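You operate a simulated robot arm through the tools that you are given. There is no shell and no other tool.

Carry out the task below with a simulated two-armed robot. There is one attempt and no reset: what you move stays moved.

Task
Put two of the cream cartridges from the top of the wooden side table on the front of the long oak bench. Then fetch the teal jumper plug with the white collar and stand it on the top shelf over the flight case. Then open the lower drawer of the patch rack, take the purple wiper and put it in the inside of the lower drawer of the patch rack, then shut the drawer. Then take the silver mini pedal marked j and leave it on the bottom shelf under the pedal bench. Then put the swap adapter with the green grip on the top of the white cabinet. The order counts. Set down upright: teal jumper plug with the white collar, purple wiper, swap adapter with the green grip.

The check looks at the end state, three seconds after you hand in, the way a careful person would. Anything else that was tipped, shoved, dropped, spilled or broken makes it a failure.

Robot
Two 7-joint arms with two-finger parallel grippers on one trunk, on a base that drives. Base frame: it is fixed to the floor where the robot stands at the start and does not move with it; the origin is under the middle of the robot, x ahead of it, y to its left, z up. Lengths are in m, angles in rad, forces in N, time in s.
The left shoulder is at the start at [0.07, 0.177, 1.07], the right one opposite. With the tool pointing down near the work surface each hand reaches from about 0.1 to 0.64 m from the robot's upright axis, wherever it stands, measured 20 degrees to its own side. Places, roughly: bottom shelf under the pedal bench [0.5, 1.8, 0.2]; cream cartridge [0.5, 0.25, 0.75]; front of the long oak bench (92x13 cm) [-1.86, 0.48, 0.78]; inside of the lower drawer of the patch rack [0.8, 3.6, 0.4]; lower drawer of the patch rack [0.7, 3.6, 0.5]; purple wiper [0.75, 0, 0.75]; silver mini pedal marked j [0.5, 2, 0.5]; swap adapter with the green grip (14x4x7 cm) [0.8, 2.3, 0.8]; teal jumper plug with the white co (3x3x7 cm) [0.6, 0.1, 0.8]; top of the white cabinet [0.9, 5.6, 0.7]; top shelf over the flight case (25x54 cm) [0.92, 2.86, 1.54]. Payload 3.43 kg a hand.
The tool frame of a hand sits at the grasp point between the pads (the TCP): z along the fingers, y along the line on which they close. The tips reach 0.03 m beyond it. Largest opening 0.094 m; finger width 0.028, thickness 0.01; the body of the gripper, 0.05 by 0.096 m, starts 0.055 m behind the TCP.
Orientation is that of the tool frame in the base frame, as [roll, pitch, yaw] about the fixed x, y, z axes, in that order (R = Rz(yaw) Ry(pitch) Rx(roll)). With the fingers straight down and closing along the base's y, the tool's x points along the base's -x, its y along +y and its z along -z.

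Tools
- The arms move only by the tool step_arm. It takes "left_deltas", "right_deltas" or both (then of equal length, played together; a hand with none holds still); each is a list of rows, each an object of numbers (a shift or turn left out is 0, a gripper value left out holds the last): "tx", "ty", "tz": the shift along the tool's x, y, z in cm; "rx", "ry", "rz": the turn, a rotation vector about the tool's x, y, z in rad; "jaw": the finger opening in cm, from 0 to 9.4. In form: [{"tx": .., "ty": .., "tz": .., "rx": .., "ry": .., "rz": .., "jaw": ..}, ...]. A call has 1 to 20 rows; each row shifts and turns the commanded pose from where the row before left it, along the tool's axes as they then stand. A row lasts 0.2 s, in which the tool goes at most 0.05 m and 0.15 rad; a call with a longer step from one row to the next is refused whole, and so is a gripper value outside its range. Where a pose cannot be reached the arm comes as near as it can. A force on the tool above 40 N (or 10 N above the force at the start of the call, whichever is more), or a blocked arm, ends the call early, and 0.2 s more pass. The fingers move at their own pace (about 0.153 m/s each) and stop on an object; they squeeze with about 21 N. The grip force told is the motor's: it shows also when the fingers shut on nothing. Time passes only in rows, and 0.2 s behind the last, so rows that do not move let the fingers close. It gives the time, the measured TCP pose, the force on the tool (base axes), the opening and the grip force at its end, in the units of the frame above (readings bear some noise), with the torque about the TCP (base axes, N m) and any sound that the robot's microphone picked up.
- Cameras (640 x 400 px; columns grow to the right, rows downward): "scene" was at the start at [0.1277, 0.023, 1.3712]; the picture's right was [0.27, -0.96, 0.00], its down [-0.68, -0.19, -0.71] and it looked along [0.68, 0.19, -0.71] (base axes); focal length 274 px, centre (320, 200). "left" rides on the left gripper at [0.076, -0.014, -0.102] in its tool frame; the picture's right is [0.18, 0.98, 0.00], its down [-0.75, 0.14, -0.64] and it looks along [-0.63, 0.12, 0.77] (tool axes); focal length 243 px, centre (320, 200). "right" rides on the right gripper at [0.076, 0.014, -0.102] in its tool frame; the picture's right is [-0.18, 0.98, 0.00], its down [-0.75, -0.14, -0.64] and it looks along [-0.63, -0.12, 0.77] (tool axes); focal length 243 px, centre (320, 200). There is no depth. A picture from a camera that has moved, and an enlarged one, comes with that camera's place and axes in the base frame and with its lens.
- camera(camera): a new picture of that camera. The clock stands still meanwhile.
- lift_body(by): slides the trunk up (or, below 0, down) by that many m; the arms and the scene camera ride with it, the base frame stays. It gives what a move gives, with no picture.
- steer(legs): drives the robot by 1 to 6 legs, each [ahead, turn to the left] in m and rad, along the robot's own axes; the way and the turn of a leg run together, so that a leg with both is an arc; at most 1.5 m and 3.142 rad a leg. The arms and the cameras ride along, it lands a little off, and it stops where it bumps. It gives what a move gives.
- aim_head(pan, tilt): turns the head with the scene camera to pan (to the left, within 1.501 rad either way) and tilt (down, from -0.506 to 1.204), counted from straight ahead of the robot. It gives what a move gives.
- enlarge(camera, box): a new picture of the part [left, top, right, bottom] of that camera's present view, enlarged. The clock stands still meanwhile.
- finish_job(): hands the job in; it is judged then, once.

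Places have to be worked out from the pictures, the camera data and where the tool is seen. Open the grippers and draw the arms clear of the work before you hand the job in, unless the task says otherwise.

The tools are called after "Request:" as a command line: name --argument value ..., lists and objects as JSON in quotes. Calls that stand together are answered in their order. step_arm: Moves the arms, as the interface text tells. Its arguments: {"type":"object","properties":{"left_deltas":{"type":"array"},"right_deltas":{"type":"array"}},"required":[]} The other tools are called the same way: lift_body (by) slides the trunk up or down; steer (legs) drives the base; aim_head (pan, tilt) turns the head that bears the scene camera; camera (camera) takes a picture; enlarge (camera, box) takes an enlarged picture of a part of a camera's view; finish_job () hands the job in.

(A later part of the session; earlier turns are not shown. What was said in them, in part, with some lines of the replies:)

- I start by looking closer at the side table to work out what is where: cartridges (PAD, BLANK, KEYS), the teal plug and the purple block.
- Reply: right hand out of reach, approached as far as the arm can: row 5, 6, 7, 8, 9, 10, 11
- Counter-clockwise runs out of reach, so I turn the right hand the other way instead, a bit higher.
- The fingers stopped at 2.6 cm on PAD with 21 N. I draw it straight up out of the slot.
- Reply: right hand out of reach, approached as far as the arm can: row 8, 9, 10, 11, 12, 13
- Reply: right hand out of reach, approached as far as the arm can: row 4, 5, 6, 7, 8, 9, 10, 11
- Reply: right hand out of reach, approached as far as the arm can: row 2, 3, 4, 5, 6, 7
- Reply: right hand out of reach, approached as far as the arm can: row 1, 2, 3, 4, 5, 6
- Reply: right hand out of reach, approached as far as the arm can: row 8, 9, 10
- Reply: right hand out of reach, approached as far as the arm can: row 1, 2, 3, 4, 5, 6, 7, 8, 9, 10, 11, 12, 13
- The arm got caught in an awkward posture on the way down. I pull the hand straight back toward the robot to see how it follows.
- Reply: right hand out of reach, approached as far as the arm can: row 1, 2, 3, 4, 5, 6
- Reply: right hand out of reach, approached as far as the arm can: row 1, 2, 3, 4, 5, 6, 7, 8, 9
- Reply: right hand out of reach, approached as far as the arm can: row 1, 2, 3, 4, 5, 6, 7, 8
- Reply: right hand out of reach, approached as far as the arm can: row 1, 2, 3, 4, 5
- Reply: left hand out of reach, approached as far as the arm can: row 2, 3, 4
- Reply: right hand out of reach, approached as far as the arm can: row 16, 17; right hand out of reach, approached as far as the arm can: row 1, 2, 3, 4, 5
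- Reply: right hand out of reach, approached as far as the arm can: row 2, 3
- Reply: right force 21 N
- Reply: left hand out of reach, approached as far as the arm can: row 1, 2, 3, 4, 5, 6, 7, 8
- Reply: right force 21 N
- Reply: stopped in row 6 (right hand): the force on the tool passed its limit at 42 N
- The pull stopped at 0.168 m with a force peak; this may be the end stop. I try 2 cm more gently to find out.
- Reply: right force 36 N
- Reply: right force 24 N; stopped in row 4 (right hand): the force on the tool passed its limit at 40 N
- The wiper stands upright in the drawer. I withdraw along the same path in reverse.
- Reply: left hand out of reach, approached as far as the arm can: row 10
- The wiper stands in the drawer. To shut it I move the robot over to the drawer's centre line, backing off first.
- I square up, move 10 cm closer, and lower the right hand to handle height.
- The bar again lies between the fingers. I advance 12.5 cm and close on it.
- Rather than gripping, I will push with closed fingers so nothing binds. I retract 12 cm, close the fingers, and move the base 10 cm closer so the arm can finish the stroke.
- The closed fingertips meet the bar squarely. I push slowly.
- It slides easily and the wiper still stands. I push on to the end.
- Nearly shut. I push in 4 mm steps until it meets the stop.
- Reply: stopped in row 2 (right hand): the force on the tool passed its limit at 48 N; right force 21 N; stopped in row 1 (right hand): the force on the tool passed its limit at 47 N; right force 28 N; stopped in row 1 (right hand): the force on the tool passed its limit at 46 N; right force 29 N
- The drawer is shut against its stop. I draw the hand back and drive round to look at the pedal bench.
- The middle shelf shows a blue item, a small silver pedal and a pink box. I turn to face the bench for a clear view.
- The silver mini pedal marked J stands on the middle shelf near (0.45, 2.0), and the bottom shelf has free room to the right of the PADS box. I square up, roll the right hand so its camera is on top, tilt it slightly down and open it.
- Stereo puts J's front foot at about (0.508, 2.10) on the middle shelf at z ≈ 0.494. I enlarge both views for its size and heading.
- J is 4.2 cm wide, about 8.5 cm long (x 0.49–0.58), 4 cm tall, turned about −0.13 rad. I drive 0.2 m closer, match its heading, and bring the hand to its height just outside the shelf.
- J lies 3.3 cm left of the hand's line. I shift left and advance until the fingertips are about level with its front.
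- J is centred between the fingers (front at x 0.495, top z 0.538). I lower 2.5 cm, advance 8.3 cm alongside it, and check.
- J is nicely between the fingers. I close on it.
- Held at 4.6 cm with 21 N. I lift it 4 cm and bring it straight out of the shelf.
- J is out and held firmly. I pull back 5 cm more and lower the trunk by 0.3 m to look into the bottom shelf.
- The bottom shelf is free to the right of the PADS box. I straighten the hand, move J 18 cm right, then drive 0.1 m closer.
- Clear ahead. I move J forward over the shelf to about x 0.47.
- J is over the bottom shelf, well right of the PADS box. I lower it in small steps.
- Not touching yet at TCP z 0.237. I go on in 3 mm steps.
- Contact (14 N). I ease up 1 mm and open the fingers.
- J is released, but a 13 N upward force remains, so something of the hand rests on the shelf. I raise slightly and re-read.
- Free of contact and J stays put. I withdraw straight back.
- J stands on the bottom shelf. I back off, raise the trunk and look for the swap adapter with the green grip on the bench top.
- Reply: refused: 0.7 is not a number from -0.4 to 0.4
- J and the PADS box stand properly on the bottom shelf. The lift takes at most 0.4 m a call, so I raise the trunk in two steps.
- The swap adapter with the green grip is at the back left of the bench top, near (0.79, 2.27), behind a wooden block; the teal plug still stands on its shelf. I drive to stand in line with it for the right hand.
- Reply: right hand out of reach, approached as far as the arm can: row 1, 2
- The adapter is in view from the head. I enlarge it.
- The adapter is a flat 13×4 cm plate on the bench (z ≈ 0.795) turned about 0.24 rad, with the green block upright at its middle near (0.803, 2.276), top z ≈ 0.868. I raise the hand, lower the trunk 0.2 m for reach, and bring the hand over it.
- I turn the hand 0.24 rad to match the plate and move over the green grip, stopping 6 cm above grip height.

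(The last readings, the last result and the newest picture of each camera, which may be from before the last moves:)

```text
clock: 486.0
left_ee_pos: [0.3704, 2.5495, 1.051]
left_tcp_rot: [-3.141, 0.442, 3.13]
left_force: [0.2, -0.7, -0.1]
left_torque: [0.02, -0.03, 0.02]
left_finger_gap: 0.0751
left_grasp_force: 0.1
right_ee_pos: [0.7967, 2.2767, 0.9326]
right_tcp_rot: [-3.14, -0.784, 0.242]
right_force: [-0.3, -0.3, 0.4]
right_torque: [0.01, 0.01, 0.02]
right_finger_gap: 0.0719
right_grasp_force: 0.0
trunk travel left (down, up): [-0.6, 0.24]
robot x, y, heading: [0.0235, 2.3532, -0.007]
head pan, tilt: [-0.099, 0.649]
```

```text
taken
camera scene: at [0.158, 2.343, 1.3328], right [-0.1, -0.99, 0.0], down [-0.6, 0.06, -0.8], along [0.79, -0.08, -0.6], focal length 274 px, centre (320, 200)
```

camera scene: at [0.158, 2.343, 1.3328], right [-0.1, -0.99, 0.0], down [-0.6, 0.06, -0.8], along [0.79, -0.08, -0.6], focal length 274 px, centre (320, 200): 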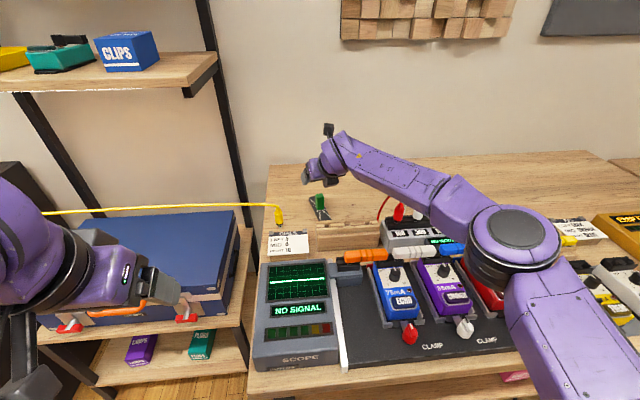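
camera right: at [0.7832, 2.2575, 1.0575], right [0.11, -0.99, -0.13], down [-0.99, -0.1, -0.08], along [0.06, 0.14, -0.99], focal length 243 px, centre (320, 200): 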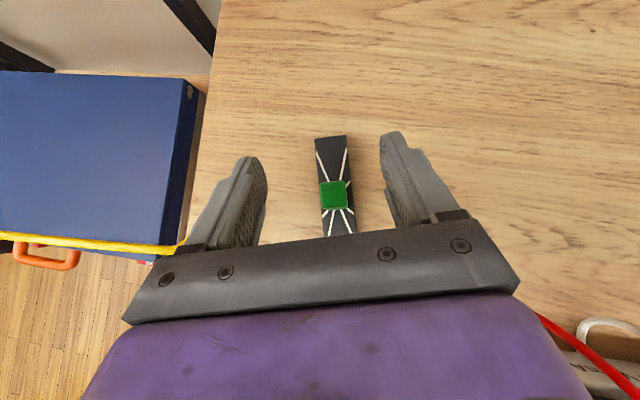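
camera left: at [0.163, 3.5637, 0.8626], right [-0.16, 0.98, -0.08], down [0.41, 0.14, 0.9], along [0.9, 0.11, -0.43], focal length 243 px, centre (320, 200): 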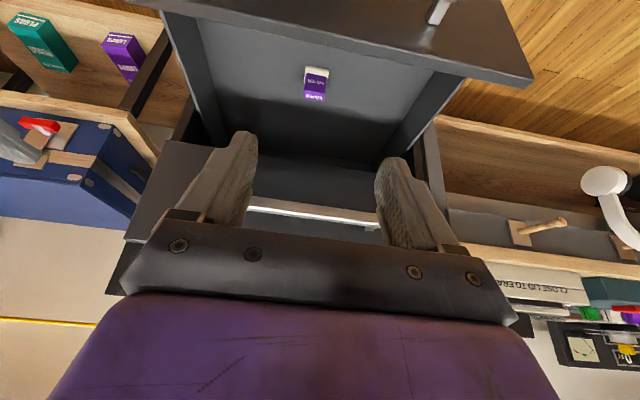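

The hand camera looks straight down on the adapter; the green top centre is at (0.801, 2.274). I correct 4 mm and descend to grip height.

Request:
step_arm --right_deltas '[{"tx": -1.49, "tz": 1.6, "ty": 0.1}, {"tx": -1.49, "tz": 1.6, "ty": 0.1}, {"tx": -1.49, "tz": 1.6, "ty": 0.1}, {"tx": -1.49, "tz": 1.6, "ty": 0.1, "jaw": 5.0}, {}]'

Request:
camera --camera "right"

Request:
enlarge --camera "scene" --box '[260, 140, 400, 250]'

```text
clock: 487.2
left_ee_pos: [0.3706, 2.5484, 1.0515]
left_tcp_rot: [3.142, 0.436, 3.13]
left_force: [-0.3, 0.0, -0.2]
left_torque: [0.03, -0.02, -0.01]
left_finger_gap: 0.075
left_grasp_force: 0.0
right_ee_pos: [0.8055, 2.2722, 0.8413]
right_tcp_rot: [3.141, -0.783, 0.24]
right_force: [1.2, -0.1, -0.6]
right_torque: [0.01, 0.0, -0.02]
right_finger_gap: 0.05
right_grasp_force: 0.0
trunk travel left (down, up): [-0.6, 0.24]
robot x, y, heading: [0.0208, 2.3526, -0.002]
head pan, tilt: [-0.099, 0.649]
```

```text
taken
camera right: at [0.7902, 2.254, 0.9666], right [0.11, -0.99, -0.13], down [-0.99, -0.1, -0.08], along [0.06, 0.14, -0.99], focal length 243 px, centre (320, 200)
```

right: 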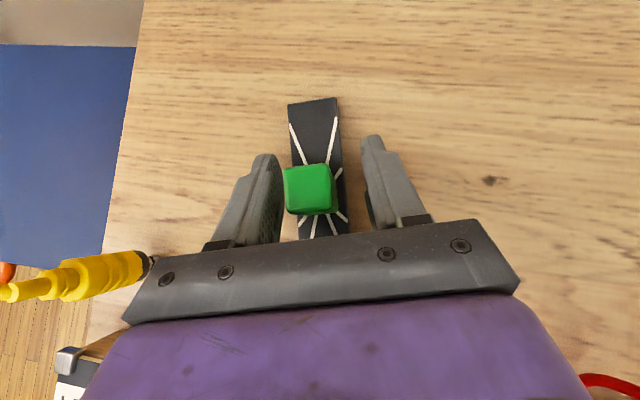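

```text
3.64 times, centred on (330, 195) of scene
camera zoom: at [0.1586, 2.344, 1.3328], right [-0.1, -0.99, 0.0], down [-0.6, 0.06, -0.8], along [0.79, -0.08, -0.6], focal length 994 px, centre (284, 218)
```

zoom: 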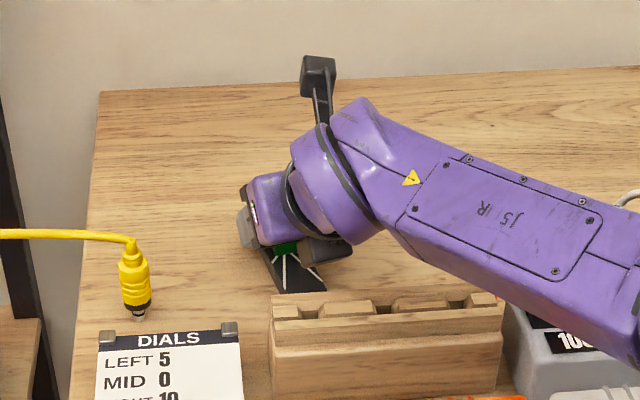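

The block is centred between the fingers. I close on it.

Request:
step_arm --right_deltas '[{"jaw": 3.6}, {"jaw": 2.8}, {"jaw": 2.2}, {"jaw": 1.2}, {}, {}]'

Request:
camera --camera "right"

```text
clock: 488.6
left_ee_pos: [0.3708, 2.5487, 1.0526]
left_tcp_rot: [-3.141, 0.439, 3.131]
left_force: [-0.4, 0.1, 0.5]
left_torque: [0.04, 0.0, 0.01]
left_finger_gap: 0.0747
left_grasp_force: 0.1
right_ee_pos: [0.8051, 2.272, 0.8414]
right_tcp_rot: [3.14, -0.783, 0.239]
right_force: [-0.1, -0.2, 0.0]
right_torque: [0.03, 0.03, 0.0]
right_finger_gap: 0.0334
right_grasp_force: 21.4
trunk travel left (down, up): [-0.6, 0.24]
robot x, y, heading: [0.0214, 2.3487, -0.003]
head pan, tilt: [-0.099, 0.649]
```

```text
taken
camera right: at [0.7906, 2.2537, 0.9665], right [0.11, -0.99, -0.13], down [-0.99, -0.1, -0.08], along [0.06, 0.14, -0.99], focal length 243 px, centre (320, 200)
```

right: 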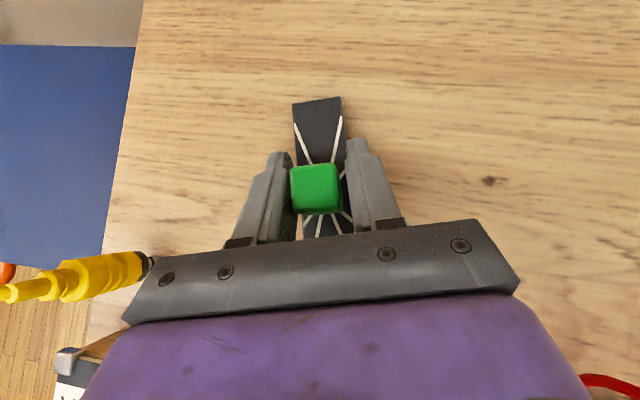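

The gap stopped at 3.3 cm, which is the plate's width: the tips are on the plate edges, not the green block. I open, rise 1.4 cm and grip the block instead.

Request:
step_arm --right_deltas '[{"jaw": 4.2}, {"jaw": 5.0}, {}, {"tx": 0.99, "tz": -0.99}, {}, {"jaw": 3.6}, {"jaw": 2.8}, {"jaw": 2.2}, {"jaw": 1.2}, {}, {}]'

Request:
camera --camera "right"

```text
clock: 491.0
left_ee_pos: [0.3709, 2.5499, 1.0501]
left_tcp_rot: [3.141, 0.438, 3.131]
left_force: [0.4, -0.1, -0.3]
left_torque: [0.01, -0.02, 0.0]
left_finger_gap: 0.0749
left_grasp_force: 0.0
right_ee_pos: [0.8047, 2.2719, 0.8547]
right_tcp_rot: [-3.14, -0.785, 0.241]
right_force: [0.3, 0.4, 1.0]
right_torque: [0.03, 0.0, -0.04]
right_finger_gap: 0.026
right_grasp_force: 20.8
trunk travel left (down, up): [-0.6, 0.24]
robot x, y, heading: [0.0237, 2.3563, 0.0]
head pan, tilt: [-0.099, 0.649]
```

```text
taken
camera right: at [0.7904, 2.2531, 0.9811], right [0.11, -0.99, -0.13], down [-0.99, -0.1, -0.08], along [0.06, 0.14, -0.99], focal length 243 px, centre (320, 200)
```

right: 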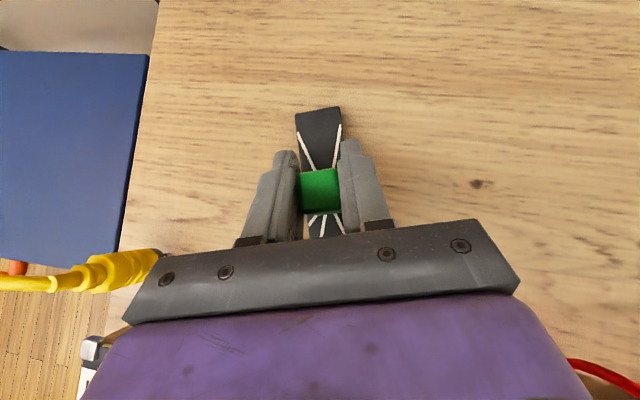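

Now the fingers hold the green block (2.6 cm, 21 N). I lift straight up and check.

Request:
step_arm --right_deltas '[{"tx": 0.7, "tz": -0.7}, {"tx": 1.4, "tz": -1.4}, {"tx": 2.1, "tz": -2.1}, {"tx": 2.1, "tz": -2.1}, {"tx": 2.1, "tz": -2.1}, {"tx": 2.1, "tz": -2.1}, {}]'

Request:
camera --camera "right"

Request:
camera --camera "scene"

```text
clock: 492.6
left_ee_pos: [0.3725, 2.5472, 1.0523]
left_tcp_rot: [3.141, 0.436, 3.131]
left_force: [-0.4, 0.6, -0.4]
left_torque: [0.02, -0.02, -0.01]
left_finger_gap: 0.0748
left_grasp_force: 0.1
right_ee_pos: [0.8053, 2.2714, 1.0045]
right_tcp_rot: [-3.139, -0.784, 0.24]
right_force: [-0.1, -0.8, -1.6]
right_torque: [-0.04, 0.0, 0.0]
right_finger_gap: 0.0257
right_grasp_force: 21.2
trunk travel left (down, up): [-0.6, 0.24]
robot x, y, heading: [0.024, 2.3532, -0.001]
head pan, tilt: [-0.099, 0.649]
```

```text
taken
camera right: at [0.7903, 2.2533, 1.131], right [0.11, -0.99, -0.13], down [-0.99, -0.1, -0.08], along [0.06, 0.14, -0.99], focal length 243 px, centre (320, 200)
```

right: 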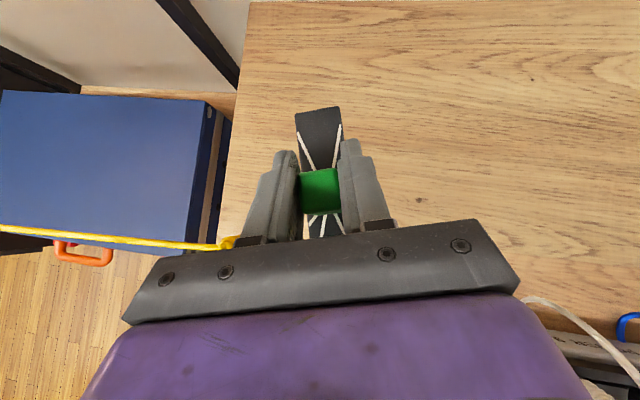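

```text
taken
camera scene: at [0.1595, 2.3434, 1.3326], right [-0.1, -0.99, 0.0], down [-0.6, 0.06, -0.8], along [0.79, -0.08, -0.61], focal length 274 px, centre (320, 200)
```

scene: 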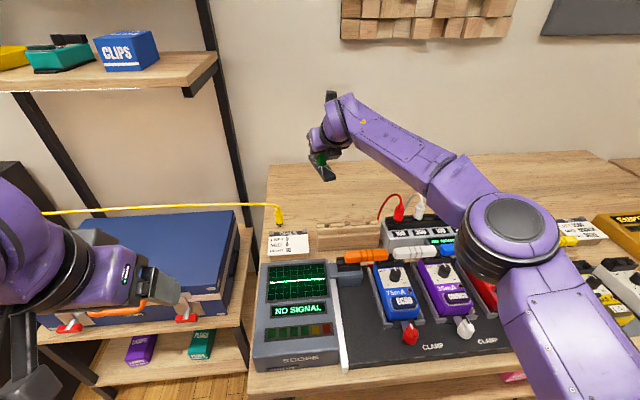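

It came up level. I raise it a bit more, retract, and back away from the bench.

Request:
step_arm --right_deltas '[{"tx": 2.1, "tz": -2.1}, {"tx": 2.1, "tz": -2.1}, {"tx": -2.43, "tz": -3.23}, {"tx": -2.43, "tz": -3.23}, {"tx": -2.43, "tz": -3.23}, {"tx": -2.43, "tz": -3.23}, {"tx": -2.43, "tz": -3.23}, {"tx": -2.43, "tz": -3.23}, {"tx": -2.43, "tz": -3.23}, {}]'

Request:
steer --legs '[[-0.4, 0.0], [0.0, 1.571]]'

Request:
aim_head --pan -0.3 --tilt 0.35

Request:
camera --camera "scene"

Request:
camera --camera "right"

```text
clock: 494.8
left_ee_pos: [0.3724, 2.5484, 1.051]
left_tcp_rot: [3.141, 0.437, 3.133]
left_force: [0.4, -0.4, -0.1]
left_torque: [-0.02, 0.04, 0.02]
left_finger_gap: 0.0749
left_grasp_force: 0.1
right_ee_pos: [0.5331, 2.2057, 1.1041]
right_tcp_rot: [-3.14, -0.785, 0.241]
right_force: [-0.1, 0.7, -0.6]
right_torque: [-0.01, -0.02, -0.01]
right_finger_gap: 0.0258
right_grasp_force: 21.3
trunk travel left (down, up): [-0.6, 0.24]
robot x, y, heading: [0.0242, 2.3516, -0.004]
head pan, tilt: [-0.099, 0.649]
```

```text
clock: 501.1
left_ee_pos: [-0.5673, 2.7012, 1.0509]
left_tcp_rot: [3.141, 0.439, -1.571]
left_force: [-0.3, -0.8, -0.5]
left_torque: [0.01, 0.01, 0.01]
left_finger_gap: 0.0751
left_grasp_force: 0.1
right_ee_pos: [-0.2245, 2.8649, 1.1047]
right_tcp_rot: [-3.14, -0.784, 1.82]
right_force: [-0.1, -0.4, -0.9]
right_torque: [-0.03, 0.01, 0.03]
right_finger_gap: 0.026
right_grasp_force: 21.3
trunk travel left (down, up): [-0.6, 0.24]
robot x, y, heading: [-0.3664, 2.3542, 1.572]
head pan, tilt: [-0.099, 0.649]
```

```text
clock: 501.9
left_ee_pos: [-0.5662, 2.7006, 1.0512]
left_tcp_rot: [-3.141, 0.439, -1.571]
left_force: [-0.3, 0.1, 0.2]
left_torque: [0.03, 0.05, 0.07]
left_finger_gap: 0.0752
left_grasp_force: 0.1
right_ee_pos: [-0.2242, 2.8644, 1.1045]
right_tcp_rot: [3.14, -0.784, 1.822]
right_force: [0.7, -0.5, -0.8]
right_torque: [0.01, 0.0, 0.0]
right_finger_gap: 0.0261
right_grasp_force: 21.0
trunk travel left (down, up): [-0.6, 0.24]
robot x, y, heading: [-0.3652, 2.3543, 1.573]
head pan, tilt: [-0.3, 0.351]
```

```text
taken
camera scene: at [-0.3395, 2.4935, 1.3597], right [0.96, -0.29, 0.0], down [-0.1, -0.33, -0.94], along [0.27, 0.9, -0.34], focal length 274 px, centre (320, 200)
```

scene: 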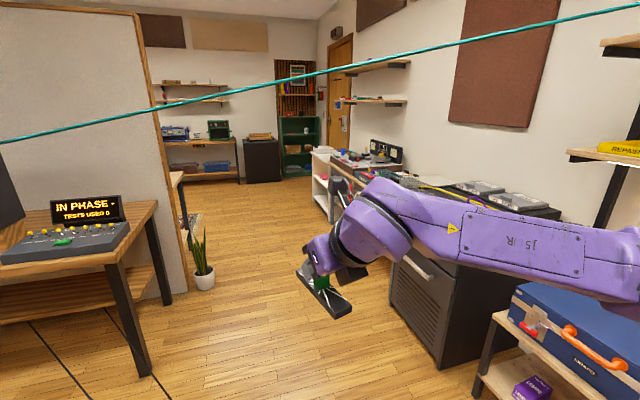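

```text
taken
camera right: at [-0.2053, 2.8499, 1.2301], right [0.98, 0.12, -0.13], down [0.11, -0.99, -0.08], along [-0.14, 0.06, -0.99], focal length 243 px, centre (320, 200)
```

right: 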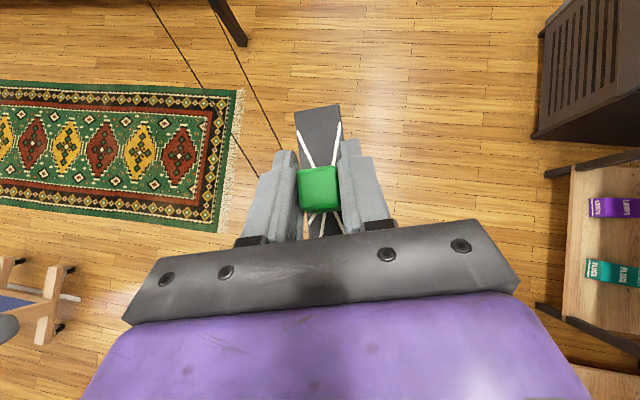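

The adapter is held level. I drive up the aisle toward the white cabinet, keeping clear of the desk and plant on the left.

Request:
steer --legs '[[0.0, -0.18], [1.2, 0.0], [0.0, 0.18], [0.9, 0.0]]'

Request:
aim_head --pan -0.6 --tilt 0.45

Request:
camera --camera "scene"

Request:
camera --camera "right"

```text
clock: 513.7
left_ee_pos: [-0.4422, 4.773, 1.0508]
left_tcp_rot: [3.141, 0.439, -1.532]
left_force: [0.1, 0.2, -0.4]
left_torque: [0.01, -0.01, 0.02]
left_finger_gap: 0.075
left_grasp_force: 0.1
right_ee_pos: [-0.1075, 4.9507, 1.1043]
right_tcp_rot: [3.14, -0.783, 1.859]
right_force: [0.3, 0.2, 0.0]
right_torque: [0.04, 0.0, -0.01]
right_finger_gap: 0.0258
right_grasp_force: 21.0
trunk travel left (down, up): [-0.6, 0.24]
robot x, y, heading: [-0.2298, 4.4315, 1.612]
head pan, tilt: [-0.3, 0.351]
```

```text
clock: 514.5
left_ee_pos: [-0.4421, 4.772, 1.0516]
left_tcp_rot: [-3.141, 0.44, -1.533]
left_force: [-0.2, 0.0, 0.5]
left_torque: [0.03, 0.0, -0.01]
left_finger_gap: 0.0752
left_grasp_force: 0.0
right_ee_pos: [-0.1068, 4.9497, 1.1046]
right_tcp_rot: [3.142, -0.784, 1.856]
right_force: [-1.0, -0.5, -1.0]
right_torque: [0.0, -0.01, 0.01]
right_finger_gap: 0.0258
right_grasp_force: 21.0
trunk travel left (down, up): [-0.6, 0.24]
robot x, y, heading: [-0.2297, 4.4347, 1.613]
head pan, tilt: [-0.6, 0.45]
```

```text
taken
camera scene: at [-0.1834, 4.5626, 1.3506], right [0.85, -0.53, 0.0], down [-0.23, -0.37, -0.9], along [0.48, 0.76, -0.44], focal length 274 px, centre (320, 200)
```

scene: 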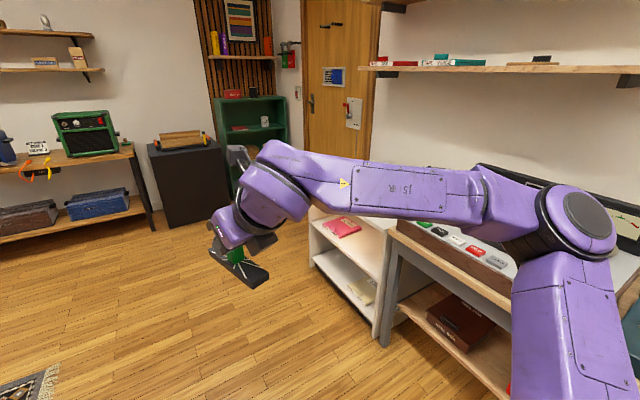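

```text
taken
camera right: at [-0.0882, 4.936, 1.2302], right [0.98, 0.16, -0.13], down [0.15, -0.99, -0.08], along [-0.14, 0.06, -0.99], focal length 243 px, centre (320, 200)
```

right: 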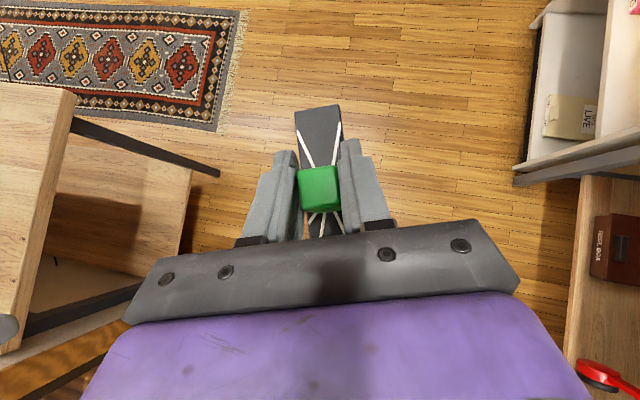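

The white cabinet is ahead on the right. I drive level with it and face it.

Request:
steer --legs '[[0.0, -0.07], [1.15, 0.0], [0.0, -1.54]]'

Request:
aim_head --pan 0.1 --tilt 0.6

Request:
camera --camera "scene"

Request:
camera --camera "right"

```text
clock: 524.7
left_ee_pos: [0.154, 5.7745, 1.0513]
left_tcp_rot: [-3.141, 0.438, 3.105]
left_force: [0.1, 0.1, 0.6]
left_torque: [0.01, 0.0, 0.01]
left_finger_gap: 0.075
left_grasp_force: 0.0
right_ee_pos: [0.3052, 5.4261, 1.1044]
right_tcp_rot: [-3.14, -0.784, 0.213]
right_force: [0.0, -0.4, -0.6]
right_torque: [0.0, 0.02, 0.01]
right_finger_gap: 0.026
right_grasp_force: 20.6
trunk travel left (down, up): [-0.6, 0.24]
robot x, y, heading: [-0.2019, 5.5873, -0.033]
head pan, tilt: [-0.6, 0.45]
```

```text
clock: 525.8
left_ee_pos: [0.1529, 5.775, 1.0511]
left_tcp_rot: [-3.142, 0.436, 3.105]
left_force: [0.8, -0.8, 0.2]
left_torque: [0.0, -0.01, -0.01]
left_finger_gap: 0.0748
left_grasp_force: 0.1
right_ee_pos: [0.3052, 5.4272, 1.1037]
right_tcp_rot: [-3.141, -0.783, 0.213]
right_force: [0.6, 0.3, -1.3]
right_torque: [-0.01, 0.0, 0.01]
right_finger_gap: 0.0261
right_grasp_force: 20.8
trunk travel left (down, up): [-0.6, 0.24]
robot x, y, heading: [-0.2034, 5.588, -0.037]
head pan, tilt: [0.099, 0.6]
```

```text
taken
camera scene: at [-0.0624, 5.5923, 1.337], right [0.07, -1.0, 0.0], down [-0.56, -0.04, -0.83], along [0.82, 0.05, -0.56], focal length 274 px, centre (320, 200)
```

scene: 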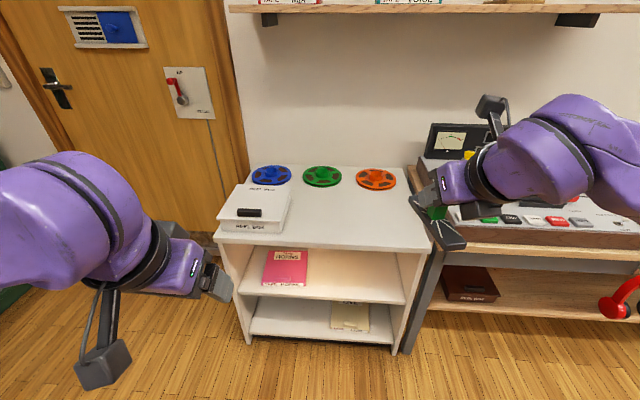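

```text
taken
camera right: at [0.29, 5.4088, 1.2301], right [0.08, -0.99, -0.13], down [-0.99, -0.07, -0.08], along [0.07, 0.14, -0.99], focal length 243 px, centre (320, 200)
```

right: 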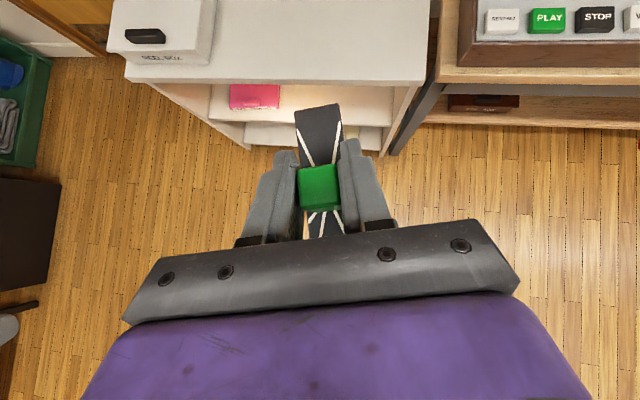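

The cabinet top (z ≈ 0.71, front edge x ≈ 0.59) has a box at the left and reels along the back; the middle front is free. I will set the adapter at about (0.76, 5.50). I square up and drive closer.

Request:
steer --legs '[[0.0, 0.037], [0.27, 0.0]]'

Request:
camera --camera "right"

Request:
camera --camera "scene"

```text
clock: 528.1
left_ee_pos: [0.4304, 5.787, 1.0504]
left_tcp_rot: [-3.14, 0.438, 3.138]
left_force: [0.3, 0.2, 0.1]
left_torque: [-0.02, 0.03, -0.01]
left_finger_gap: 0.0749
left_grasp_force: 0.0
right_ee_pos: [0.5926, 5.4438, 1.1041]
right_tcp_rot: [3.14, -0.784, 0.246]
right_force: [0.5, 0.2, -1.1]
right_torque: [0.01, -0.03, -0.01]
right_finger_gap: 0.026
right_grasp_force: 21.0
trunk travel left (down, up): [-0.6, 0.24]
robot x, y, heading: [0.0812, 5.5904, 0.003]
head pan, tilt: [0.099, 0.6]
```

```text
taken
camera right: at [0.5783, 5.426, 1.23], right [0.11, -0.98, -0.13], down [-0.99, -0.1, -0.08], along [0.06, 0.14, -0.99], focal length 243 px, centre (320, 200)
```

right: 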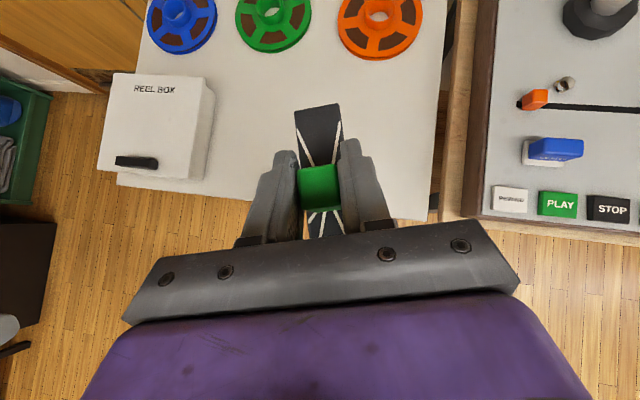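

```text
taken
camera scene: at [0.2201, 5.5978, 1.337], right [0.1, -0.99, 0.0], down [-0.56, -0.06, -0.82], along [0.82, 0.08, -0.57], focal length 274 px, centre (320, 200)
```

scene: 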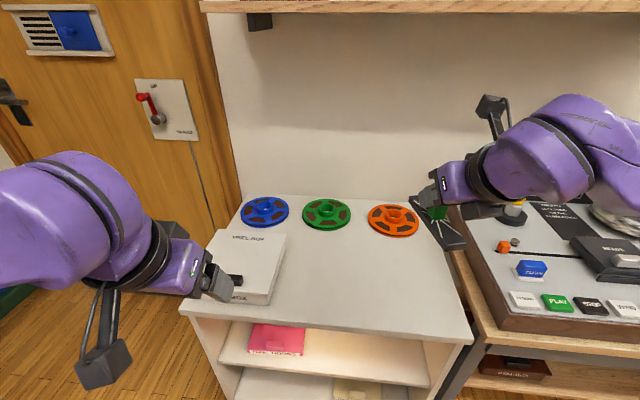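

Clear view: the free area is x 0.60–0.92, y 5.26–5.73. I move over (0.76, 5.49) and lower to 13 cm above the top.

Request:
step_arm --right_deltas '[{"tx": 2.45, "tz": 2.45, "ty": -0.08}, {"tx": 2.45, "tz": 2.45, "ty": -0.08}, {"tx": 2.45, "tz": 2.45, "ty": -0.08}, {"tx": 2.45, "tz": 2.45, "ty": -0.08}, {"tx": 2.45, "tz": 2.45, "ty": -0.08}, {"tx": -2.66, "tz": 2.67}, {"tx": -2.66, "tz": 2.67}, {"tx": -2.66, "tz": 2.67}, {"tx": -2.66, "tz": 2.67}, {"tx": -2.66, "tz": 2.67}, {"tx": -2.66, "tz": 2.67}, {"tx": -2.66, "tz": 2.67}, {}]'

Request:
camera --camera "right"

Request:
camera --camera "scene"

```text
clock: 530.9
left_ee_pos: [0.4282, 5.7862, 1.0519]
left_tcp_rot: [3.141, 0.44, 3.137]
left_force: [0.4, -0.1, 0.5]
left_torque: [0.0, 0.02, 0.02]
left_finger_gap: 0.0747
left_grasp_force: 0.1
right_ee_pos: [0.7586, 5.4882, 0.8408]
right_tcp_rot: [3.141, -0.786, 0.245]
right_force: [0.6, 0.3, -1.5]
right_torque: [-0.02, 0.0, -0.02]
right_finger_gap: 0.0258
right_grasp_force: 20.6
trunk travel left (down, up): [-0.6, 0.24]
robot x, y, heading: [0.0825, 5.5844, -0.001]
head pan, tilt: [0.099, 0.6]
```

```text
taken
camera right: at [0.7436, 5.4703, 0.9665], right [0.11, -0.98, -0.13], down [-0.99, -0.1, -0.08], along [0.06, 0.14, -0.99], focal length 243 px, centre (320, 200)
```

right: 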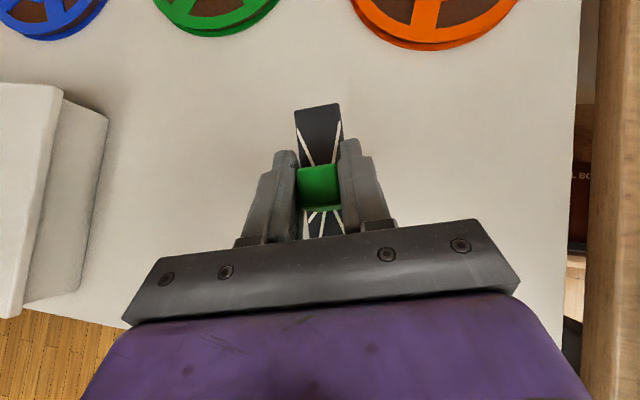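

```text
taken
camera scene: at [0.2192, 5.598, 1.3371], right [0.1, -0.99, 0.0], down [-0.56, -0.06, -0.83], along [0.82, 0.08, -0.56], focal length 274 px, centre (320, 200)
```

scene: 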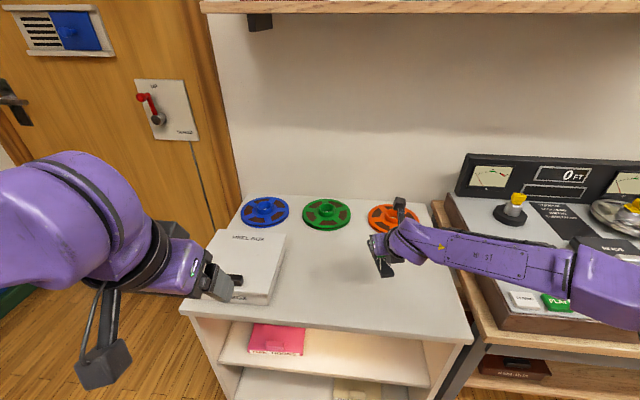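

The forearm passes over the neighbouring tape machine; I enlarge that area to check its clearance before lowering further.

Request:
enlarge --camera "scene" --box '[360, 180, 640, 360]'

Request:
aim_head --pan -0.7 --tilt 0.5

Request:
camera --camera "scene"

```text
2.22 times, centred on (500, 270) of scene
camera zoom: at [0.2192, 5.598, 1.3371], right [0.1, -0.99, 0.0], down [-0.56, -0.06, -0.83], along [0.82, 0.08, -0.56], focal length 608 px, centre (-80, 44)
```

zoom: 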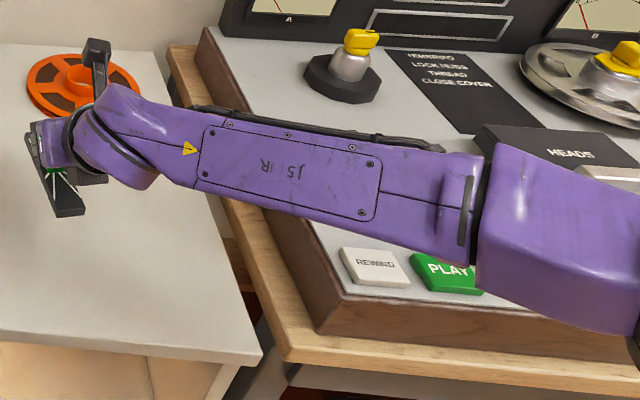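

```text
clock: 532.1
left_ee_pos: [0.4299, 5.788, 1.0516]
left_tcp_rot: [3.141, 0.441, 3.138]
left_force: [0.2, 0.4, 0.1]
left_torque: [0.01, 0.02, 0.01]
left_finger_gap: 0.0753
left_grasp_force: 0.2
right_ee_pos: [0.7587, 5.4887, 0.841]
right_tcp_rot: [3.141, -0.783, 0.247]
right_force: [-0.4, 0.3, -1.2]
right_torque: [0.02, -0.03, -0.04]
right_finger_gap: 0.026
right_grasp_force: 20.8
trunk travel left (down, up): [-0.6, 0.24]
robot x, y, heading: [0.0853, 5.5887, -0.001]
head pan, tilt: [-0.7, 0.499]
```

```text
taken
camera scene: at [0.2017, 5.5305, 1.3461], right [-0.64, -0.77, 0.0], down [-0.37, 0.31, -0.88], along [0.67, -0.56, -0.48], focal length 274 px, centre (320, 200)
```

scene: 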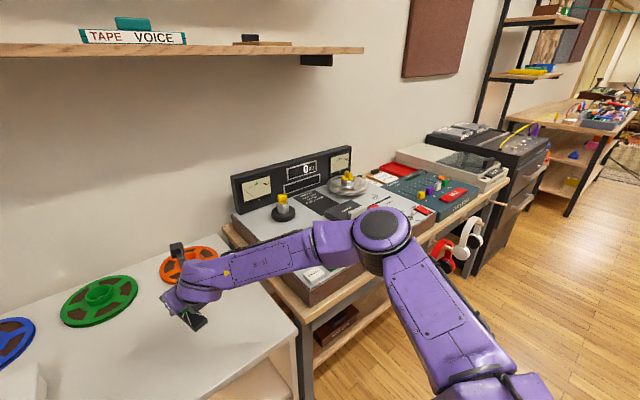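

The elbow stays in front of the machine and the forearm is about 7 cm above its keys (z ≈ 0.82), so it is safe. I lower 4.5 cm, then in small steps.

Request:
step_arm --right_deltas '[{"tx": -1.06, "tz": 1.06}, {"tx": -1.06, "tz": 1.06}, {"tx": -1.06, "tz": 1.06}, {}]'

Request:
aim_head --pan -0.25 --tilt 0.6

Request:
enlarge --camera "scene" --box '[180, 150, 380, 290]'

Request:
camera --camera "right"

```text
clock: 533.1
left_ee_pos: [0.4301, 5.7883, 1.052]
left_tcp_rot: [3.141, 0.439, 3.137]
left_force: [-0.5, -0.3, 1.1]
left_torque: [0.0, 0.0, -0.03]
left_finger_gap: 0.075
left_grasp_force: 0.0
right_ee_pos: [0.7592, 5.4897, 0.7937]
right_tcp_rot: [3.141, -0.783, 0.246]
right_force: [0.0, 0.1, -0.2]
right_torque: [0.02, -0.04, 0.01]
right_finger_gap: 0.0259
right_grasp_force: 21.3
trunk travel left (down, up): [-0.6, 0.24]
robot x, y, heading: [0.0779, 5.5878, -0.0]
head pan, tilt: [-0.7, 0.499]
```

```text
clock: 534.0
left_ee_pos: [0.4297, 5.7862, 1.051]
left_tcp_rot: [-3.141, 0.441, 3.139]
left_force: [-0.5, -1.5, -0.5]
left_torque: [-0.01, -0.02, 0.03]
left_finger_gap: 0.0751
left_grasp_force: 0.0
right_ee_pos: [0.7601, 5.4893, 0.7937]
right_tcp_rot: [-3.141, -0.783, 0.246]
right_force: [0.4, 0.2, -1.1]
right_torque: [0.02, -0.02, 0.03]
right_finger_gap: 0.026
right_grasp_force: 21.2
trunk travel left (down, up): [-0.6, 0.24]
robot x, y, heading: [0.0837, 5.5903, 0.001]
head pan, tilt: [-0.25, 0.6]
```

```text
2.86 times, centred on (280, 220) of scene
camera zoom: at [0.2175, 5.5671, 1.337], right [-0.25, -0.97, 0.0], down [-0.55, 0.14, -0.83], along [0.8, -0.2, -0.56], focal length 781 px, centre (434, 143)
```

zoom: 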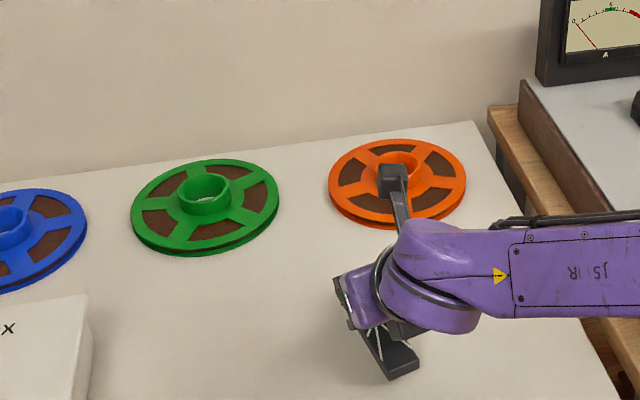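

```text
taken
camera right: at [0.745, 5.4714, 0.9201], right [0.11, -0.98, -0.13], down [-0.99, -0.1, -0.08], along [0.06, 0.14, -0.99], focal length 243 px, centre (320, 200)
```

right: 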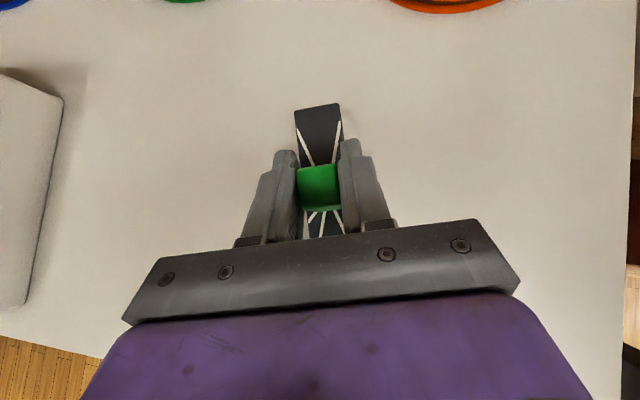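

The spot is clear and the adapter is level. I lower in 4 mm steps and watch the force.

Request:
step_arm --right_deltas '[{"tx": -0.35, "tz": 0.35}, {"tx": -0.35, "tz": 0.35}, {}]'

Request:
step_arm --right_deltas '[{"tx": -0.25, "tz": 0.25}, {}]'

Request:
step_arm --right_deltas '[{"tx": -0.25, "tz": 0.25}, {}]'

```text
clock: 534.8
left_ee_pos: [0.429, 5.7865, 1.0511]
left_tcp_rot: [-3.141, 0.44, 3.138]
left_force: [0.4, 0.1, 0.3]
left_torque: [-0.02, 0.0, 0.01]
left_finger_gap: 0.0751
left_grasp_force: 0.2
right_ee_pos: [0.761, 5.4909, 0.7861]
right_tcp_rot: [3.141, -0.782, 0.246]
right_force: [0.6, -0.8, -0.1]
right_torque: [-0.05, -0.03, 0.06]
right_finger_gap: 0.026
right_grasp_force: 20.7
trunk travel left (down, up): [-0.6, 0.24]
robot x, y, heading: [0.0815, 5.5892, 0.003]
head pan, tilt: [-0.25, 0.6]
```

```text
clock: 535.4
left_ee_pos: [0.4285, 5.7865, 1.052]
left_tcp_rot: [-3.141, 0.441, 3.137]
left_force: [-0.2, -0.2, 0.2]
left_torque: [-0.02, 0.01, 0.0]
left_finger_gap: 0.0749
left_grasp_force: 0.1
right_ee_pos: [0.7606, 5.4913, 0.782]
right_tcp_rot: [3.141, -0.784, 0.247]
right_force: [-0.4, -0.2, -0.7]
right_torque: [-0.03, 0.01, -0.04]
right_finger_gap: 0.0259
right_grasp_force: 21.1
trunk travel left (down, up): [-0.6, 0.24]
robot x, y, heading: [0.0816, 5.589, 0.002]
head pan, tilt: [-0.25, 0.6]
```

```text
clock: 536.0
left_ee_pos: [0.4291, 5.7873, 1.0516]
left_tcp_rot: [-3.14, 0.44, 3.137]
left_force: [0.5, 0.1, 0.6]
left_torque: [-0.01, -0.01, 0.02]
left_finger_gap: 0.0751
left_grasp_force: 0.0
right_ee_pos: [0.7602, 5.4906, 0.7781]
right_tcp_rot: [3.142, -0.783, 0.247]
right_force: [0.1, -0.2, -1.6]
right_torque: [-0.02, 0.01, -0.03]
right_finger_gap: 0.0259
right_grasp_force: 21.0
trunk travel left (down, up): [-0.6, 0.24]
robot x, y, heading: [0.0821, 5.5877, 0.004]
head pan, tilt: [-0.25, 0.6]
```

No contact yet at TCP z 0.778. I continue down.

Request:
step_arm --right_deltas '[{"tx": -0.25, "tz": 0.25}, {}]'

Request:
step_arm --right_deltas '[{"tx": -0.2, "tz": 0.2}, {}]'

Request:
step_arm --right_deltas '[{"tx": -0.2, "tz": 0.2}, {}]'

```text
clock: 536.6
left_ee_pos: [0.4293, 5.787, 1.0515]
left_tcp_rot: [3.14, 0.439, 3.137]
left_force: [0.1, 0.4, -0.3]
left_torque: [-0.01, 0.01, -0.01]
left_finger_gap: 0.0751
left_grasp_force: 0.0
right_ee_pos: [0.7595, 5.4908, 0.775]
right_tcp_rot: [-3.141, -0.784, 0.246]
right_force: [1.6, 0.6, 2.8]
right_torque: [-0.01, 0.04, 0.01]
right_finger_gap: 0.0261
right_grasp_force: 20.8
trunk travel left (down, up): [-0.6, 0.24]
robot x, y, heading: [0.0839, 5.5884, 0.005]
head pan, tilt: [-0.25, 0.6]
```

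```text
clock: 537.2
left_ee_pos: [0.4292, 5.7868, 1.0529]
left_tcp_rot: [-3.142, 0.441, 3.138]
left_force: [0.8, 0.1, -0.1]
left_torque: [0.01, 0.02, -0.01]
left_finger_gap: 0.0749
left_grasp_force: 0.1
right_ee_pos: [0.7604, 5.4911, 0.7753]
right_tcp_rot: [-3.14, -0.79, 0.248]
right_force: [5.4, -0.6, 13.8]
right_torque: [-0.07, 0.19, 0.02]
right_finger_gap: 0.0259
right_grasp_force: 20.8
trunk travel left (down, up): [-0.6, 0.24]
robot x, y, heading: [0.0821, 5.588, 0.004]
head pan, tilt: [-0.25, 0.6]
```

```text
clock: 537.8
left_ee_pos: [0.4272, 5.7865, 1.0525]
left_tcp_rot: [-3.141, 0.441, 3.139]
left_force: [-0.3, 1.0, -0.1]
left_torque: [0.0, -0.03, 0.0]
left_finger_gap: 0.0751
left_grasp_force: 0.1
right_ee_pos: [0.7591, 5.4891, 0.7717]
right_tcp_rot: [-3.141, -0.788, 0.246]
right_force: [5.3, 0.4, 16.1]
right_torque: [0.0, -0.05, -0.02]
right_finger_gap: 0.0261
right_grasp_force: 21.0
trunk travel left (down, up): [-0.6, 0.24]
robot x, y, heading: [0.0859, 5.5886, 0.001]
head pan, tilt: [-0.25, 0.6]
```

Contact is made. I ease off slightly and open the fingers.

Request:
step_arm --right_deltas '[{"tx": 0.14, "tz": -0.14}, {}, {"jaw": 3.0}, {"jaw": 3.6}, {"jaw": 4.4}, {"jaw": 5.4}, {}]'

Request:
camera --camera "right"

```text
clock: 539.4
left_ee_pos: [0.43, 5.7865, 1.0512]
left_tcp_rot: [-3.141, 0.44, 3.138]
left_force: [-0.4, 0.4, -0.8]
left_torque: [0.01, -0.02, 0.03]
left_finger_gap: 0.075
left_grasp_force: 0.1
right_ee_pos: [0.7594, 5.4907, 0.7724]
right_tcp_rot: [-3.141, -0.785, 0.246]
right_force: [0.5, 0.1, 0.9]
right_torque: [0.0, 0.01, 0.0]
right_finger_gap: 0.0539
right_grasp_force: 0.1
trunk travel left (down, up): [-0.6, 0.24]
robot x, y, heading: [0.084, 5.587, -0.001]
head pan, tilt: [-0.25, 0.6]
```

```text
taken
camera right: at [0.745, 5.4722, 0.8975], right [0.11, -0.98, -0.13], down [-0.99, -0.1, -0.08], along [0.06, 0.14, -0.99], focal length 243 px, centre (320, 200)
```

right: 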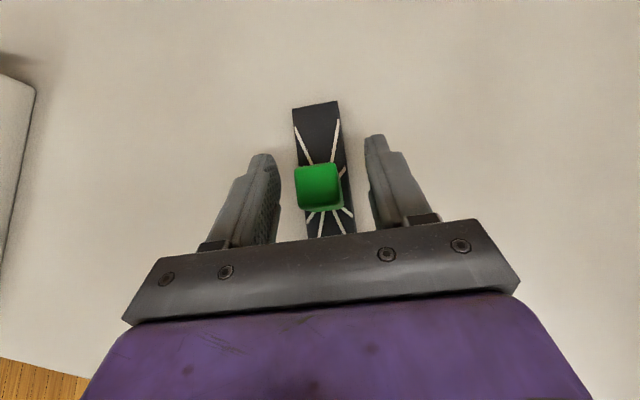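

The adapter stands by itself with the green grip up. I rise straight up and draw back.

Request:
step_arm --right_deltas '[{"tx": 0.7, "tz": -0.7}, {"tx": 1.4, "tz": -1.4}, {"tx": 2.1, "tz": -2.1}, {"tx": 2.1, "tz": -2.1}, {"tx": 2.5, "tz": -2.5}, {"tx": 2.5, "tz": -2.5}, {"tx": 2.5, "tz": -2.5}, {"tx": -1.5, "tz": -3}, {"tx": -1.5, "tz": -3}, {"tx": -1.5, "tz": -3}, {"tx": -1.5, "tz": -3}, {}]'

Request:
camera --camera "scene"

Request:
camera --camera "right"

```text
clock: 542.0
left_ee_pos: [0.4302, 5.7878, 1.0518]
left_tcp_rot: [-3.14, 0.437, 3.138]
left_force: [-0.2, 0.0, 0.1]
left_torque: [0.0, 0.01, 0.01]
left_finger_gap: 0.0749
left_grasp_force: 0.1
right_ee_pos: [0.6409, 5.4593, 1.0091]
right_tcp_rot: [-3.141, -0.783, 0.246]
right_force: [-0.4, 0.0, 0.4]
right_torque: [-0.02, 0.0, 0.03]
right_finger_gap: 0.0541
right_grasp_force: 0.0
trunk travel left (down, up): [-0.6, 0.24]
robot x, y, heading: [0.0808, 5.5873, 0.003]
head pan, tilt: [-0.25, 0.6]
```

```text
taken
camera scene: at [0.2184, 5.5676, 1.3369], right [-0.25, -0.97, 0.0], down [-0.55, 0.14, -0.82], along [0.8, -0.2, -0.57], focal length 274 px, centre (320, 200)
```

scene: 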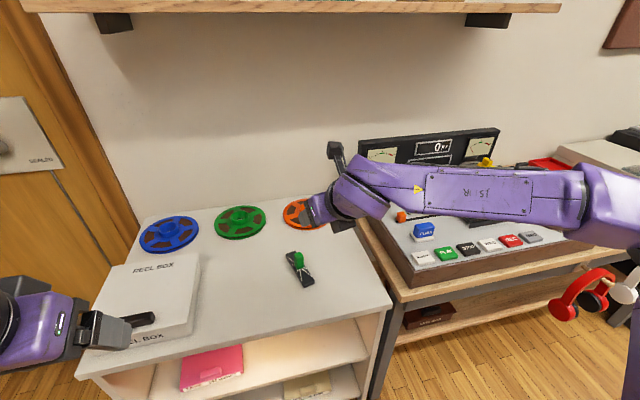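

```text
taken
camera right: at [0.6247, 5.4404, 1.1346], right [0.11, -0.98, -0.13], down [-0.99, -0.1, -0.08], along [0.06, 0.14, -0.99], focal length 243 px, centre (320, 200)
```

right: 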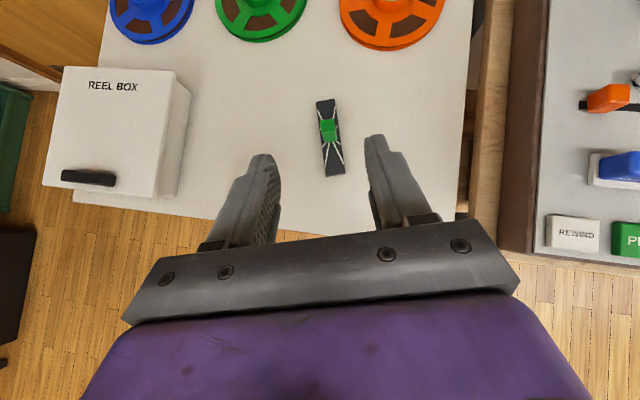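

The adapter stands upright on the cabinet top with the reels and box untouched. I back away, draw the arms in and look back over the patch rack and the shelf to verify.

Request:
steer --legs '[[-0.4, 0.0]]'

Request:
step_arm --right_deltas '[{"tx": -2, "tz": -2, "jaw": 7}, {"tx": -2, "tz": -2}, {}]'

Request:
aim_head --pan 0.0 --tilt 0.5

Request:
enlarge --camera "scene" --box '[220, 120, 460, 300]'

Request:
aim_head --pan -1.2 --tilt 0.3

Request:
camera --camera "scene"

```text
clock: 544.5
left_ee_pos: [0.0253, 5.7872, 1.0515]
left_tcp_rot: [3.141, 0.439, -3.141]
left_force: [-0.5, 0.0, -0.1]
left_torque: [0.01, -0.04, 0.01]
left_finger_gap: 0.0749
left_grasp_force: 0.0
right_ee_pos: [0.2355, 5.4591, 1.0085]
right_tcp_rot: [3.141, -0.786, 0.251]
right_force: [-0.2, -0.6, 0.5]
right_torque: [0.0, -0.03, 0.0]
right_finger_gap: 0.054
right_grasp_force: 0.1
trunk travel left (down, up): [-0.6, 0.24]
robot x, y, heading: [-0.3212, 5.5851, 0.007]
head pan, tilt: [-0.25, 0.6]
```

```text
clock: 545.3
left_ee_pos: [0.0248, 5.7871, 1.0523]
left_tcp_rot: [-3.141, 0.437, 3.141]
left_force: [0.1, -0.4, 0.1]
left_torque: [0.0, -0.01, -0.02]
left_finger_gap: 0.0751
left_grasp_force: 0.0
right_ee_pos: [0.1814, 5.4461, 1.0076]
right_tcp_rot: [3.141, -0.783, 0.251]
right_force: [0.0, -0.6, -0.6]
right_torque: [-0.02, 0.0, -0.01]
right_finger_gap: 0.0699
right_grasp_force: 0.1
trunk travel left (down, up): [-0.6, 0.24]
robot x, y, heading: [-0.3233, 5.585, 0.005]
head pan, tilt: [-0.25, 0.6]
```

```text
clock: 546.0
left_ee_pos: [0.0252, 5.7869, 1.0523]
left_tcp_rot: [3.141, 0.439, 3.141]
left_force: [0.4, 0.4, 0.3]
left_torque: [0.03, 0.01, -0.01]
left_finger_gap: 0.0752
left_grasp_force: 0.0
right_ee_pos: [0.1805, 5.4457, 1.0083]
right_tcp_rot: [-3.14, -0.783, 0.249]
right_force: [-0.5, 0.7, 0.6]
right_torque: [-0.01, 0.02, -0.03]
right_finger_gap: 0.0702
right_grasp_force: 0.1
trunk travel left (down, up): [-0.6, 0.24]
robot x, y, heading: [-0.324, 5.5882, 0.008]
head pan, tilt: [0.0, 0.499]
```

```text
2.22 times, centred on (340, 210) of scene
camera zoom: at [-0.1815, 5.5882, 1.3461], right [0.0, -1.0, 0.0], down [-0.48, 0.0, -0.88], along [0.88, 0.0, -0.48], focal length 608 px, centre (276, 178)
```

zoom: 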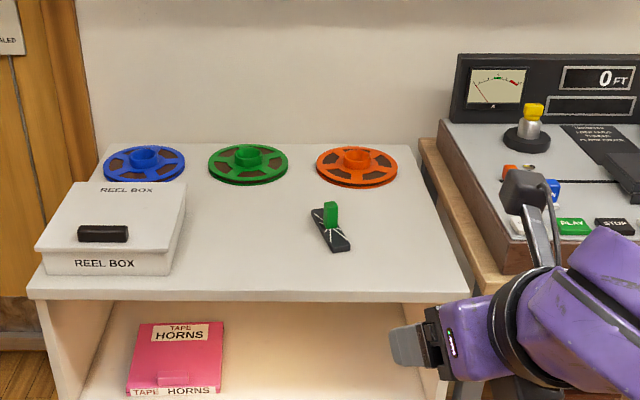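

```text
clock: 547.4
left_ee_pos: [0.0257, 5.7873, 1.0512]
left_tcp_rot: [-3.14, 0.439, 3.141]
left_force: [0.2, -0.2, -0.5]
left_torque: [0.0, 0.02, -0.03]
left_finger_gap: 0.0749
left_grasp_force: 0.2
right_ee_pos: [0.1821, 5.4458, 1.0082]
right_tcp_rot: [3.141, -0.782, 0.25]
right_force: [-1.6, 0.1, 0.0]
right_torque: [-0.01, -0.01, 0.0]
right_finger_gap: 0.0699
right_grasp_force: 0.1
trunk travel left (down, up): [-0.6, 0.24]
robot x, y, heading: [-0.3226, 5.5867, 0.006]
head pan, tilt: [-1.201, 0.3]
```

```text
taken
camera scene: at [-0.238, 5.501, 1.3645], right [-0.93, -0.37, 0.0], down [-0.11, 0.28, -0.96], along [0.35, -0.89, -0.3], focal length 274 px, centre (320, 200)
```

scene: 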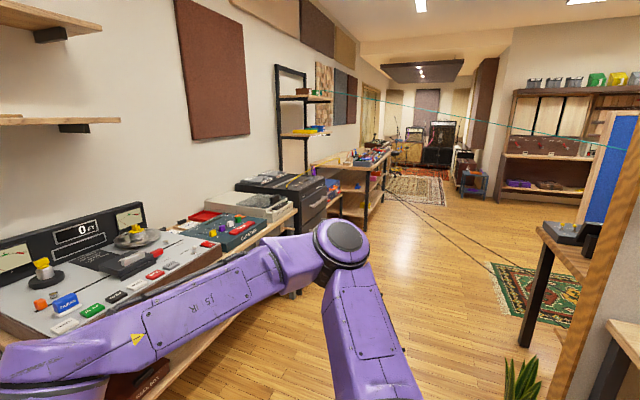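

The adapter stands upright. I zoom on the shelf with the plug, the rack and the oak bench from here.

Request:
enlarge --camera "scene" --box '[230, 60, 400, 230]'

Request:
enlarge --camera "scene" --box '[490, 120, 610, 210]'

```text
2.35 times, centred on (315, 145) of scene
camera zoom: at [-0.238, 5.501, 1.3645], right [-0.93, -0.37, 0.0], down [-0.11, 0.28, -0.96], along [0.35, -0.89, -0.3], focal length 643 px, centre (332, 329)
```

zoom: 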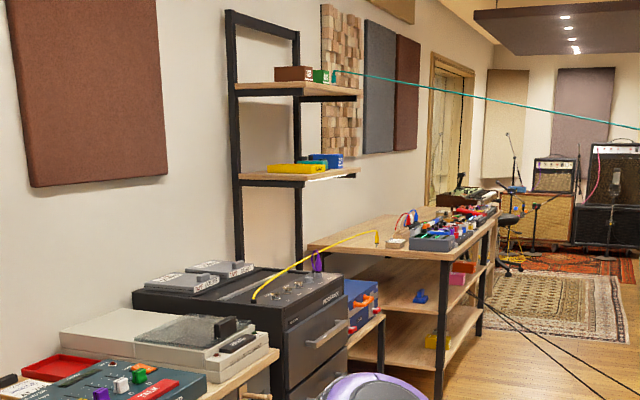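

```text
4.44 times, centred on (550, 165) of scene
camera zoom: at [-0.238, 5.501, 1.3645], right [-0.93, -0.37, 0.0], down [-0.11, 0.28, -0.96], along [0.35, -0.89, -0.3], focal length 1215 px, centre (-702, 356)
```

zoom: 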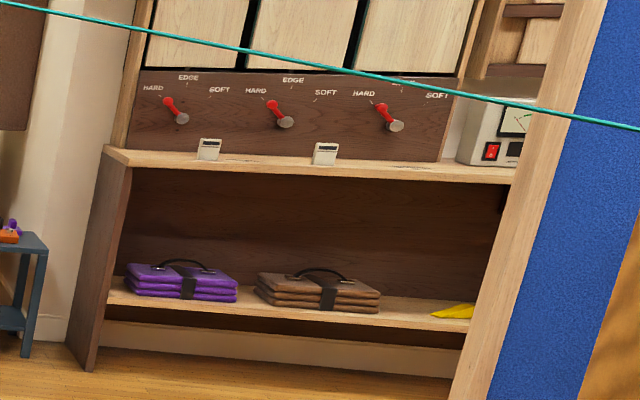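

All five jobs check out: cartridges stand on the oak bench, the plug on the top shelf, the drawer is shut, J is on the bottom shelf and the adapter on the white cabinet. Grippers are open and the arms clear, so I hand in.

Request:
finish_job

```text
The job is handed in.
```

I did all five jobs in the order given and handed the job in. The result of the check has not come back.

| Item | Where it is now | How it was left |
|---|---|---|
| Cream cartridges PAD and BLANK | Front of the long oak bench, clear of the two dark marks there | Standing, seen again in a late picture |
| Teal jumper plug with the white collar | Right end of the top shelf over the flight case | Upright, last seen standing from the pedal bench |
| Purple wiper | Inside the lower drawer of the patch rack | Set down upright; last seen standing in a picture partway through closing |
| Silver mini pedal J | Bottom shelf under the pedal bench, to the right of the PADS box | Resting flat |
| Swap adapter with the green grip | Front middle of the white cabinet top | Upright, seen after I let go |

- **Drawer:** I pushed it shut until it met its stop, with a force of nearly 50 N at the end. I did not open it again, so whether the wiper is still upright inside is not confirmed.
- **Cable:** The plug's teal cable now runs from the shelf across the aisle toward the desk. It never pulled on the plug.
- **Other things:** No picture or reading showed anything else tipped or moved.

Both grippers are open and the arms are drawn back from the white cabinet.
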